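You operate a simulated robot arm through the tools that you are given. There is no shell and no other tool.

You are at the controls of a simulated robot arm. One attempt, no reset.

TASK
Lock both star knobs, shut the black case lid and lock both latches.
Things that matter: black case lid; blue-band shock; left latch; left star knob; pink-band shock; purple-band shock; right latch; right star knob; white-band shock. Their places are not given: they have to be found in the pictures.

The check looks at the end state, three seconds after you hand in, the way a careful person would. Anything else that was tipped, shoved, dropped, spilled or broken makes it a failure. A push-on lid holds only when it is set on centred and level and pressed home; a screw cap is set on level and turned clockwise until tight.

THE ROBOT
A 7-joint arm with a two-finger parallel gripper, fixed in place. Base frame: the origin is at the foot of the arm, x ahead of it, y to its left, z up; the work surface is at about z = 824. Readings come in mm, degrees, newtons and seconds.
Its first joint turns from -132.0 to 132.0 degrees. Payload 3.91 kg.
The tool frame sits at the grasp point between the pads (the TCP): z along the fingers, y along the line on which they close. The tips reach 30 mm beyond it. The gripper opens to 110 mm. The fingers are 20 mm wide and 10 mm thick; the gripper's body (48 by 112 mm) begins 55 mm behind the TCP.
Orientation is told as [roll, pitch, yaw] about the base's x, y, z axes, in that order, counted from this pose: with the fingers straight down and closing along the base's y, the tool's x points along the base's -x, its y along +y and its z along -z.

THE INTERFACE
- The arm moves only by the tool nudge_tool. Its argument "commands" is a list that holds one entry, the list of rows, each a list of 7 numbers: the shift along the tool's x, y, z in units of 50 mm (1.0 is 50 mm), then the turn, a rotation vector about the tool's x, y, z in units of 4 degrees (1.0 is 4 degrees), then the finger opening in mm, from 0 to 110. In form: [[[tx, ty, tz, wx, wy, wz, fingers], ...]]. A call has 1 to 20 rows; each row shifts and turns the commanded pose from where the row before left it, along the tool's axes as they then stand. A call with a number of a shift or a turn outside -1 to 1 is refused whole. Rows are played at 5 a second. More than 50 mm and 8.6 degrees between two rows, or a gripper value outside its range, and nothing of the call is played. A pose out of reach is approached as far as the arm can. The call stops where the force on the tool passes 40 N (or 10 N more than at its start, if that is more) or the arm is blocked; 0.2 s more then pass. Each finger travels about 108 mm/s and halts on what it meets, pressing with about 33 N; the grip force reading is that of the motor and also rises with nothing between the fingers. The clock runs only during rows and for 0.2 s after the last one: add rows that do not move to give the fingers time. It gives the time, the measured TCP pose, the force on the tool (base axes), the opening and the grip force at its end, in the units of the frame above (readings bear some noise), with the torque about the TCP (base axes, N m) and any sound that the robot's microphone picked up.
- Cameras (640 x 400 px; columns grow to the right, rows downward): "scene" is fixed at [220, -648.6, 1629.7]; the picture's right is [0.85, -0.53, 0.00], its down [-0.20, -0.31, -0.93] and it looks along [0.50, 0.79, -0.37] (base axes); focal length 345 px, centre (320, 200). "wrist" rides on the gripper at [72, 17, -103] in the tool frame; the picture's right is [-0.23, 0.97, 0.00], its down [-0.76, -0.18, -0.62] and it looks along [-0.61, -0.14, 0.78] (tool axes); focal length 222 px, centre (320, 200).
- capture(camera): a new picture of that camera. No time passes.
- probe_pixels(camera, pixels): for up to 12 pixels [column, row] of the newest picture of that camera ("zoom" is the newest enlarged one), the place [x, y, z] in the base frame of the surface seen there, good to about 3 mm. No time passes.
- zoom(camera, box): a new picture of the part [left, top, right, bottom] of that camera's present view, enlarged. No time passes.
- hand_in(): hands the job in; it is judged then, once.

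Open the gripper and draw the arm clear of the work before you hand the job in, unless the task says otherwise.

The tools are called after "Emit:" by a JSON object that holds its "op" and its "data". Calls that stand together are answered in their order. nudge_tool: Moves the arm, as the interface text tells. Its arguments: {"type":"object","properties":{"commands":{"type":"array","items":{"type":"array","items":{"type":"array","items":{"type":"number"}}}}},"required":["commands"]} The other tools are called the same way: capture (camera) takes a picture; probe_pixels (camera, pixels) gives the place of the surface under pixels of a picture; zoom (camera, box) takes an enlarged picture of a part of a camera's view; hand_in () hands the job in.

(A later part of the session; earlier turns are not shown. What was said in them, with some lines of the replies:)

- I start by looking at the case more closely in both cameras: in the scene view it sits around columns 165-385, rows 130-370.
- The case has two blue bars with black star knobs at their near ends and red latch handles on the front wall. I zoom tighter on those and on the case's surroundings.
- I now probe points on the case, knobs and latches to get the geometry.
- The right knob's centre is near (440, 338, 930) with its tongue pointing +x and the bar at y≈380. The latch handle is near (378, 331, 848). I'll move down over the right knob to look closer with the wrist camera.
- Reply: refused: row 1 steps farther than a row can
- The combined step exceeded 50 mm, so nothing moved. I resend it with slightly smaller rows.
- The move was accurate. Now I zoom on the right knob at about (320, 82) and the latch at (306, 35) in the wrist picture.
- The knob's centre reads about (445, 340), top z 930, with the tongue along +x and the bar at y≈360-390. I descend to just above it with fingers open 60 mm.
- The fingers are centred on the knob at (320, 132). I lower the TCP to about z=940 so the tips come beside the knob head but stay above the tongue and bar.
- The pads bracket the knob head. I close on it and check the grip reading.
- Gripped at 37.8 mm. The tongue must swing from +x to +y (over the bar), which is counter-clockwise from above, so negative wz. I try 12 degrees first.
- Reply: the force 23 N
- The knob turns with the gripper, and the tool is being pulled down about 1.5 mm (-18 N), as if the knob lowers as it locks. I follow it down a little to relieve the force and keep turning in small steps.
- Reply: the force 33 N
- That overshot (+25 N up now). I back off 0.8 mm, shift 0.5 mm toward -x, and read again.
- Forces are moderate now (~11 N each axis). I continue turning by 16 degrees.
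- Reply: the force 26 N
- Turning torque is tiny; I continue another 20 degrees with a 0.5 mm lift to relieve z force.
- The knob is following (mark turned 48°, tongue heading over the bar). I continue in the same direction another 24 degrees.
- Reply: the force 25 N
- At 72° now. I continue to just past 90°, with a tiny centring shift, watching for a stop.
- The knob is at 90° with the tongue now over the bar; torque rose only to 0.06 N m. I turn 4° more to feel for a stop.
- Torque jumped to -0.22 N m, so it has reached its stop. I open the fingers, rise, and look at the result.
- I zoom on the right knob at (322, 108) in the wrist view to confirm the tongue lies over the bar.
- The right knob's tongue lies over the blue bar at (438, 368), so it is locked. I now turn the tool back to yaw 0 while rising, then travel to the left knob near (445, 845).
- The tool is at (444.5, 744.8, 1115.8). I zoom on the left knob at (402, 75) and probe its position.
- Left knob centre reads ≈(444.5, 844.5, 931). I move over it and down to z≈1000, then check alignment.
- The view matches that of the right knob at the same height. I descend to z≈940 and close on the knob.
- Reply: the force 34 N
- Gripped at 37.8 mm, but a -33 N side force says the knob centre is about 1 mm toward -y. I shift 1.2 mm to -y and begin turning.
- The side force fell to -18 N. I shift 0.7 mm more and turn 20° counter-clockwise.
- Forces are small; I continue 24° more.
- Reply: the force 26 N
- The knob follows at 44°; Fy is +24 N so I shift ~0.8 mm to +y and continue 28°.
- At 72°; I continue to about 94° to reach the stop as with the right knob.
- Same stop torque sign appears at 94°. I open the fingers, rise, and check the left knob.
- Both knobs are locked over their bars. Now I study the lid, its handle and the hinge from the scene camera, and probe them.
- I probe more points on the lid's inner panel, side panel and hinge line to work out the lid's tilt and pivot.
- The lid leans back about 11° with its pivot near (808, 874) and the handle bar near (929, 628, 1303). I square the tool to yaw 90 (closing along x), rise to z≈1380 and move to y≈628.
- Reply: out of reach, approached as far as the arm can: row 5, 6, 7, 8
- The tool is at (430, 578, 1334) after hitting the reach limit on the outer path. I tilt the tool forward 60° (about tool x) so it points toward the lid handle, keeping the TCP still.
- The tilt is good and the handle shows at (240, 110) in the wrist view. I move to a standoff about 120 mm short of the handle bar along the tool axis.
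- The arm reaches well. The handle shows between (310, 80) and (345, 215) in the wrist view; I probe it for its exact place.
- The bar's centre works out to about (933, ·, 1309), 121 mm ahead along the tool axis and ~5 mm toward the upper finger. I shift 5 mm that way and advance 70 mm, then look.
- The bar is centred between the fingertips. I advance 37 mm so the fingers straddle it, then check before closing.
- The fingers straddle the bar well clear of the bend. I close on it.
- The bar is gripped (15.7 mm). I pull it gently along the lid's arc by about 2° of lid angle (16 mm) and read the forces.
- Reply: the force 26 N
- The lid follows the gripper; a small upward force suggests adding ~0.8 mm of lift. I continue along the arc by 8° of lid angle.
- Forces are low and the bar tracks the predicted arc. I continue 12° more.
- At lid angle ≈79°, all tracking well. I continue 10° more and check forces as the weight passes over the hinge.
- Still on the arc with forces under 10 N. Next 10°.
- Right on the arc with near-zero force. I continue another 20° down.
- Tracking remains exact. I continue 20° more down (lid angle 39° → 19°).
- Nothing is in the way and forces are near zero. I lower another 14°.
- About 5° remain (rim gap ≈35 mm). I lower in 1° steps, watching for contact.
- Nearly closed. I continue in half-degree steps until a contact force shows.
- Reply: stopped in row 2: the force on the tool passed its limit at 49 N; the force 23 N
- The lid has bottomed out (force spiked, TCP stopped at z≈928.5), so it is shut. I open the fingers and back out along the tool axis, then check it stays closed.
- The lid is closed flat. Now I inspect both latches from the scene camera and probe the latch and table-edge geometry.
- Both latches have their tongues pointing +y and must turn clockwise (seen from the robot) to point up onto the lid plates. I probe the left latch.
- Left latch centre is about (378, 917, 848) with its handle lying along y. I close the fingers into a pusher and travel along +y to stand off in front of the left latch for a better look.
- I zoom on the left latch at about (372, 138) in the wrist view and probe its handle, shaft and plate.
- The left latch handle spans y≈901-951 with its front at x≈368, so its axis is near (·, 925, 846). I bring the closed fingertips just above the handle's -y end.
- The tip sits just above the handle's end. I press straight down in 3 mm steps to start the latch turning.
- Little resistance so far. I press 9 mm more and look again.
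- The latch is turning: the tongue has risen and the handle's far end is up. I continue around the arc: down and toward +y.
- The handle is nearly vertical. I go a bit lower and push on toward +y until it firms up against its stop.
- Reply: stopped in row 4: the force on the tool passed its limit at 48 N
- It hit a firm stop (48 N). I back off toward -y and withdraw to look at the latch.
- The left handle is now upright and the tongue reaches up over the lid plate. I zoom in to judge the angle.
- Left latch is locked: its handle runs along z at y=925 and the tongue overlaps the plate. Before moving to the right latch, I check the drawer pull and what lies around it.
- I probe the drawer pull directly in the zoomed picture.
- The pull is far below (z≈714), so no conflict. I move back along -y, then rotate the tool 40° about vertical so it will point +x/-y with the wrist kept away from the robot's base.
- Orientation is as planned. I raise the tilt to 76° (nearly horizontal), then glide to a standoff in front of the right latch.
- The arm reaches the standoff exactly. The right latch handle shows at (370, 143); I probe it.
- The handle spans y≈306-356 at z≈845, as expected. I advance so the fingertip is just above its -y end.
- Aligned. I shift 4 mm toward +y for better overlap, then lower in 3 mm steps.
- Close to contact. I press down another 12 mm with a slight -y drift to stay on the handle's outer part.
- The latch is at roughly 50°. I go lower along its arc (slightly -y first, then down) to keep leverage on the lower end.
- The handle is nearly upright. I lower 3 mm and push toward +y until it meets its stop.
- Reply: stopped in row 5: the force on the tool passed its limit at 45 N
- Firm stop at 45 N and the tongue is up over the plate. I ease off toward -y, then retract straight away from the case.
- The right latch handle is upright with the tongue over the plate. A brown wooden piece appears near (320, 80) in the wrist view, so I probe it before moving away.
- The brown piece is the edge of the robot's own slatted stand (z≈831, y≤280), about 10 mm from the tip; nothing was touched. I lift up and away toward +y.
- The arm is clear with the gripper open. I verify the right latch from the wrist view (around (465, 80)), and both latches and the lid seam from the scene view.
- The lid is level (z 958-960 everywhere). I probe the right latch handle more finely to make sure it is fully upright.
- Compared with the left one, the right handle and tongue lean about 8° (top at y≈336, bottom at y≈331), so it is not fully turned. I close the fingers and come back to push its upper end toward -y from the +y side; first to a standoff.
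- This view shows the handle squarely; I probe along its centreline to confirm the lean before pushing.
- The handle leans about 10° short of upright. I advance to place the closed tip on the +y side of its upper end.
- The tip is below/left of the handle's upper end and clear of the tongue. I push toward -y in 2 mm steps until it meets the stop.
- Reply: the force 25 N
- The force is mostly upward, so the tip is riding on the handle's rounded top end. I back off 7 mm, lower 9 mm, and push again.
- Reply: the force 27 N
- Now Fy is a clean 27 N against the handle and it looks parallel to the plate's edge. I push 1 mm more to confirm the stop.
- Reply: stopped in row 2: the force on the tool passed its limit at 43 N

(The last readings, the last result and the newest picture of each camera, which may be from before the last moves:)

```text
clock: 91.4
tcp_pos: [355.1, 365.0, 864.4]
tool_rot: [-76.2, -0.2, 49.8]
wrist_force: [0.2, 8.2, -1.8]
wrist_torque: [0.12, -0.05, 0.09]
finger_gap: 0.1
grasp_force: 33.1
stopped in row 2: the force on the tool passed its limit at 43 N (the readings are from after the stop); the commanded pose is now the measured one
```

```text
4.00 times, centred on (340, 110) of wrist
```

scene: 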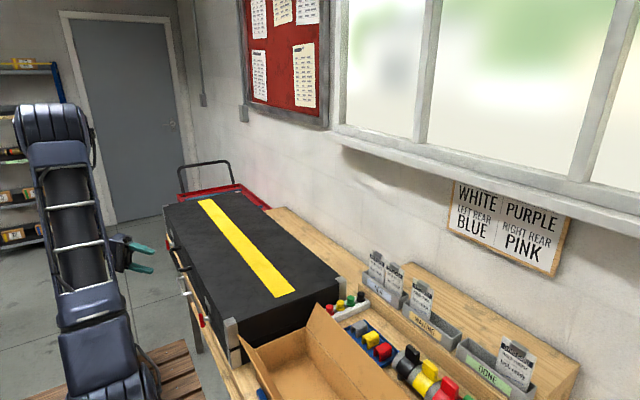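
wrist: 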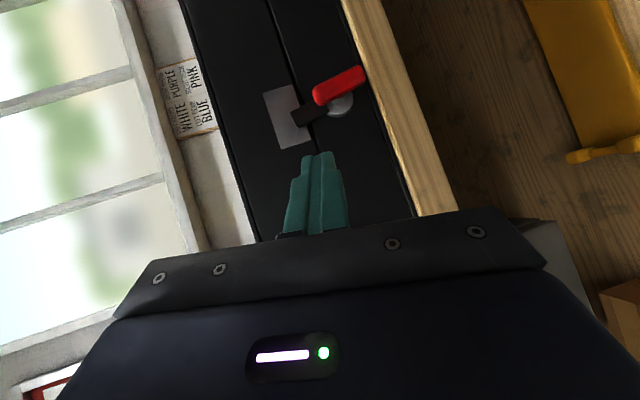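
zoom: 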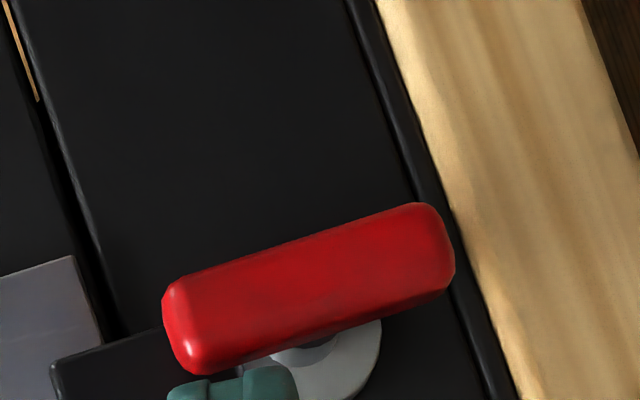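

It is at its hard stop (43 N, no movement). I back off toward +y, withdraw, and re-check the angle.

Emit:
{"op": "nudge_tool", "data": {"commands": [[[-0.153, 0.031, -0.125, 0, 0, 0, 0], [0, 0, -0.6, 0, 0, 0, 0], [-0.2, -0.3, -0.7, 0, 0, 0, 0], [-0.2, -0.6, -0.4, 0, 0, 0, 0], [0, 0, 0, 0, 0, 0, 0]]]}}

Emit:
{"op": "capture", "data": {"camera": "wrist"}}

Emit:
{"op": "zoom", "data": {"camera": "scene", "box": [180, 295, 244, 335]}}

```text
clock: 92.6
tcp_pos: [311.8, 436.3, 927.8]
tool_rot: [-76.3, -0.1, 49.6]
wrist_force: [-0.3, 0.7, 0.6]
wrist_torque: [0.0, -0.02, 0.02]
finger_gap: 0.0
grasp_force: 32.4
```

```text
taken
```

wrist: 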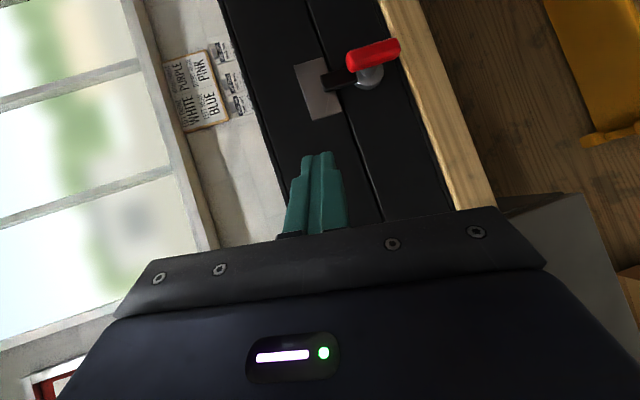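

```text
10.00 times, centred on (212, 315) of scene
```

zoom: 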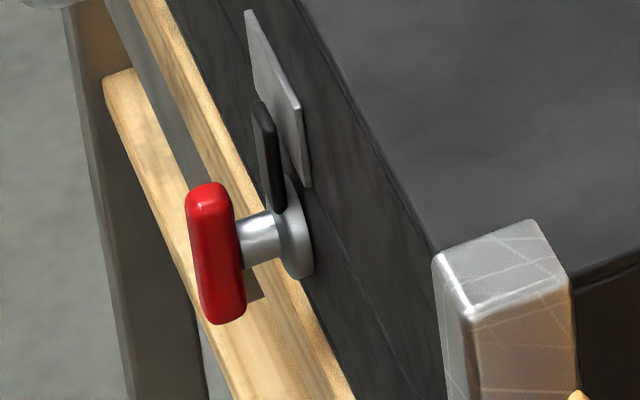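

I zoom on the right latch and probe along the handle's centreline and tongue edges to confirm it is vertical now.

Emit:
{"op": "zoom", "data": {"camera": "wrist", "box": [290, 20, 418, 100]}}

Emit:
{"op": "probe_pixels", "data": {"camera": "zoom", "pixels": [[310, 205], [350, 190], [390, 175], [430, 162], [470, 148], [510, 134], [180, 285], [220, 275], [260, 262], [300, 250], [60, 220], [130, 400]]}}

```text
5.00 times, centred on (354, 60) of wrist
```

zoom: 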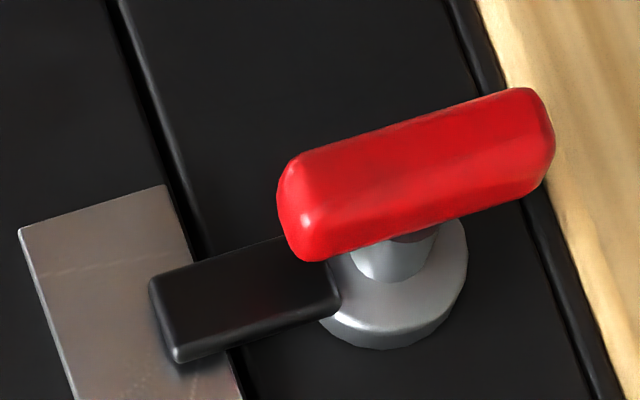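

```text
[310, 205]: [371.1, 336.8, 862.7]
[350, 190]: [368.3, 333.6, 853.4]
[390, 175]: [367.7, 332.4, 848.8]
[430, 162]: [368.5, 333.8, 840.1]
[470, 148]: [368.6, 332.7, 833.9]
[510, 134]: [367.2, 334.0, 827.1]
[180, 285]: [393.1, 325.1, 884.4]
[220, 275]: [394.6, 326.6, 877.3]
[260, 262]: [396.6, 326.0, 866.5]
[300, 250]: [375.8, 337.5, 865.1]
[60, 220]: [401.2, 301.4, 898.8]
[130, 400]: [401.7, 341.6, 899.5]
```

The right handle now reads y≈333 all along its height and the tongue is parallel to the plate's edge, so it is fully locked. I draw the arm up and clear with the gripper open.

Emit:
{"op": "nudge_tool", "data": {"commands": [[[-0.306, -0.81, -0.468, 0, 0, 0, 20], [-0.306, -0.81, -0.468, 0, 0, 0, 40], [-0.306, -0.81, -0.468, 0, 0, 0, 60], [-0.306, -0.81, -0.468, 0, 0, 0, 80], [-0.306, -0.81, -0.468, 0, 0, 0, 80], [-0.306, -0.81, -0.468, 0, 0, 0, 80], [0, 0, 0, 0, 0, 0, 80]]]}}

Emit:
{"op": "capture", "data": {"camera": "scene"}}

Emit:
{"op": "zoom", "data": {"camera": "scene", "box": [155, 190, 363, 350]}}

Emit:
{"op": "zoom", "data": {"camera": "scene", "box": [155, 225, 203, 255]}}

```text
clock: 94.2
tcp_pos: [311.3, 557.2, 1197.5]
tool_rot: [-76.2, -0.2, 49.7]
wrist_force: [-0.5, 0.0, 0.5]
wrist_torque: [0.0, -0.01, 0.01]
finger_gap: 80.0
grasp_force: 0.1
```

```text
taken
```

scene: 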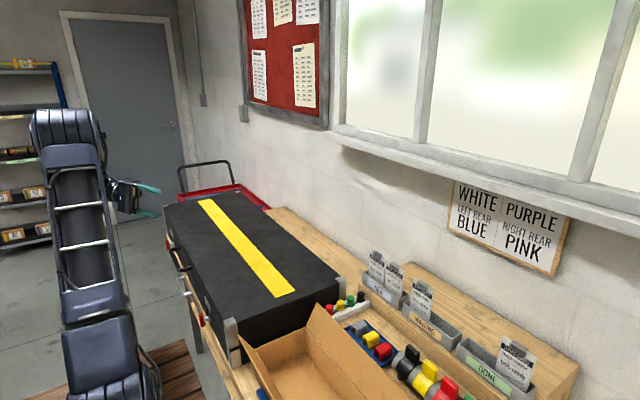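

```text
2.50 times, centred on (259, 270) of scene
```

zoom: 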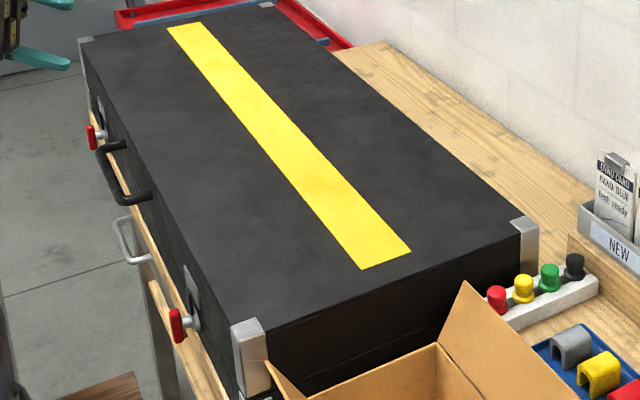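

```text
13.33 times, centred on (179, 240) of scene
```

zoom: 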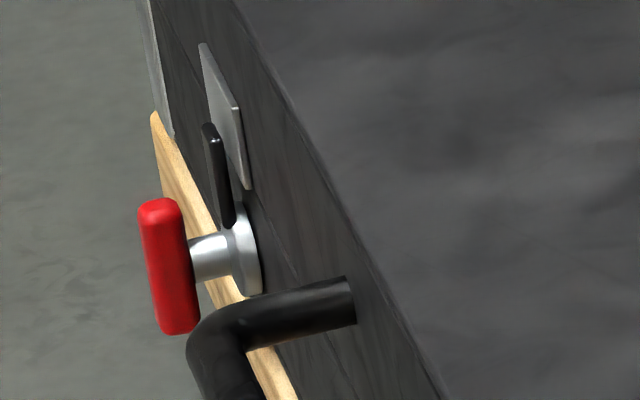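

Everything outside looks undisturbed. As a last check on the left latch I turn the tool back toward +x and look at it from a distance (same kind of viewpoint as before, no contact).

Emit:
{"op": "nudge_tool", "data": {"commands": [[[0, 0, 0, 0, -0.97, -0.242, 80], [0, 0, 0, 0, -0.97, -0.242, 80], [0, 0, 0, 0, -0.97, -0.242, 80], [0, 0, 0, 0, -0.97, -0.242, 80], [0, 0, 0, 0, -0.97, -0.242, 80], [0, 0, 0, 0, -0.97, -0.242, 80], [0, 0, 0, 0, -0.97, -0.242, 80], [0, 0, 0, 0, -0.97, -0.242, 80], [0, 0, 0, 0, -0.97, -0.242, 80], [0, 0, 0, 0, -0.97, -0.242, 80], [-0.667, 0.463, -0.022, 0, 0, 0, 80], [-0.667, 0.463, -0.022, 0, 0, 0, 80], [-0.667, 0.463, -0.022, 0, 0, 0, 80], [-0.667, 0.463, -0.022, 0, 0, 0, 80], [-0.667, 0.463, -0.022, 0, 0, 0, 80], [-0.667, 0.463, -0.022, 0, 0, 0, 80], [-0.667, 0.463, -0.022, 0, 0, 0, 80], [-0.667, 0.463, -0.022, 0, 0, 0, 80], [0, 0, 0, 0, 0, 0, 80]]]}}

Emit:
{"op": "capture", "data": {"camera": "wrist"}}

```text
clock: 98.2
tcp_pos: [259.4, 823.0, 1019.3]
tool_rot: [-76.3, -0.1, 89.7]
wrist_force: [0.3, 0.9, -0.2]
wrist_torque: [-0.01, 0.01, -0.03]
finger_gap: 79.8
grasp_force: 0.0
```

```text
taken
```

wrist: 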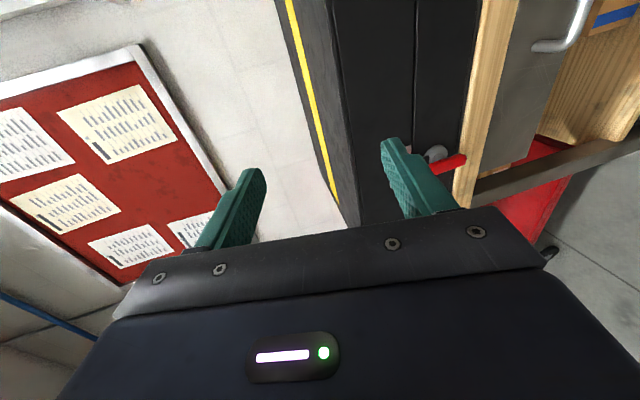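

The lower finger partly hides the latch at (440, 160). I narrow the fingers and shift 60 mm toward +y to clear the view.

Emit:
{"op": "nudge_tool", "data": {"commands": [[[-0.6, 0, 0, 0, 0, 0, 40], [-0.6, 0, 0, 0, 0, 0, 10], [0, 0, 0, 0, 0, 0, 10], [0, 0, 0, 0, 0, 0, 10]]]}}

Emit:
{"op": "capture", "data": {"camera": "wrist"}}

Emit:
{"op": "zoom", "data": {"camera": "wrist", "box": [350, 80, 478, 160]}}

```text
clock: 99.2
tcp_pos: [260.7, 884.6, 1019.8]
tool_rot: [-76.2, 0.1, 89.7]
wrist_force: [0.2, 0.2, 0.1]
wrist_torque: [-0.03, -0.01, 0.03]
finger_gap: 9.9
grasp_force: 0.0
```

```text
taken
```

wrist: 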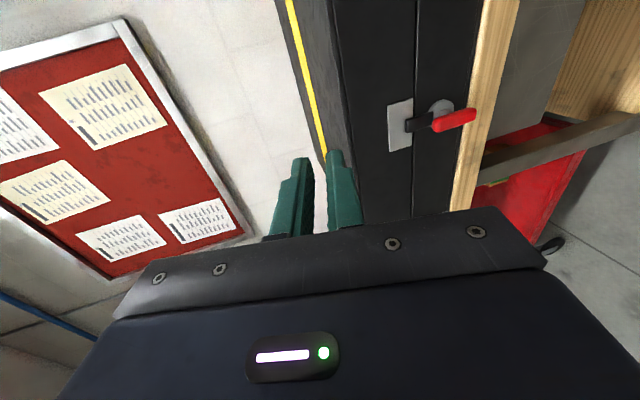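

```text
5.00 times, centred on (414, 120) of wrist
```

zoom: 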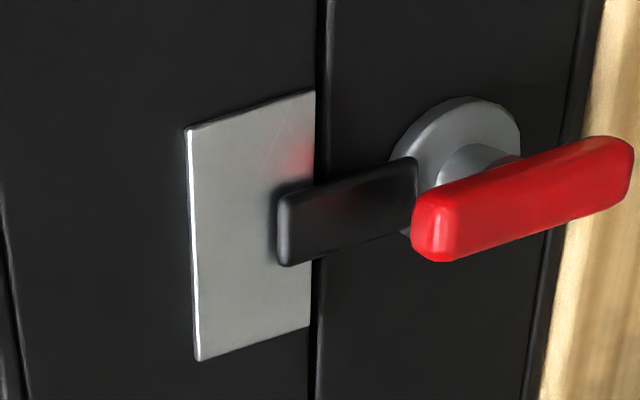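

The left tongue is parallel to the plate's edges and overlaps it, so it is fully locked. I raise the arm clear with the gripper open before handing in.

Emit:
{"op": "nudge_tool", "data": {"commands": [[[0.5, -0.73, -0.18, 0, 0, 0, 40], [0.5, -0.73, -0.18, 0, 0, 0, 80], [0.5, -0.73, -0.18, 0, 0, 0, 80], [0.5, -0.73, -0.18, 0, 0, 0, 80], [0, 0, 0, 0, 0, 0, 80]]]}}

Emit:
{"op": "capture", "data": {"camera": "scene"}}

```text
clock: 100.4
tcp_pos: [259.9, 782.8, 1171.3]
tool_rot: [-76.2, 0.2, 89.7]
wrist_force: [-0.3, -0.3, -0.3]
wrist_torque: [0.0, -0.04, -0.03]
finger_gap: 79.9
grasp_force: 0.1
```

```text
taken
```

scene: 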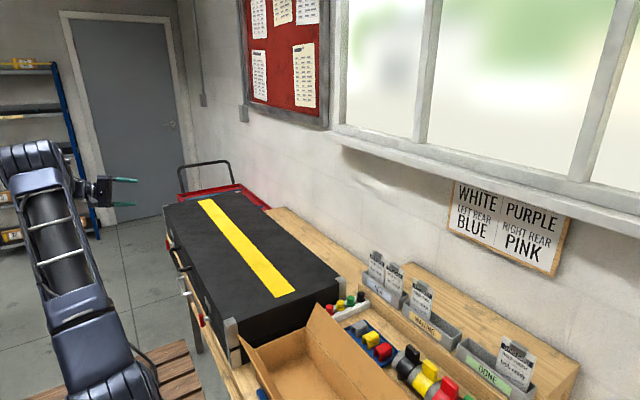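

The knobs are locked over their bars, the lid is shut and level, both latches are turned up over their plates, and the arm is clear with the gripper open. I hand the job in.

Emit:
{"op": "hand_in", "data": {}}

```text
The job is handed in.
```

I locked both star knobs, shut the black case lid and locked both latches, then handed the job in. I don't have the check's verdict.

- **Star knobs:** each one is turned to its stop, with its tongue lying over its blue bar.
- **Lid:** it is closed and level, reading z 958–960 mm at five points across the top.
- **Latches:** both are turned to their stops, with their tongues overlapping the lid plates. The right latch stopped about 10° short on my first push, so I went back and pushed it the rest of the way.
- **Surroundings:** I saw nothing else moved or disturbed. The arm is clear of the case with the gripper open.

**Shock positions:** I left the shocks where they were, because the task didn't ask to move them. Three of them don't match the sign on the wall. The case has pink in left front, purple in right rear and white in right front. The sign reads white, pink and purple for those places; its front labels are partly covered, so I took the front pair from the layout. Blue in left rear matches.
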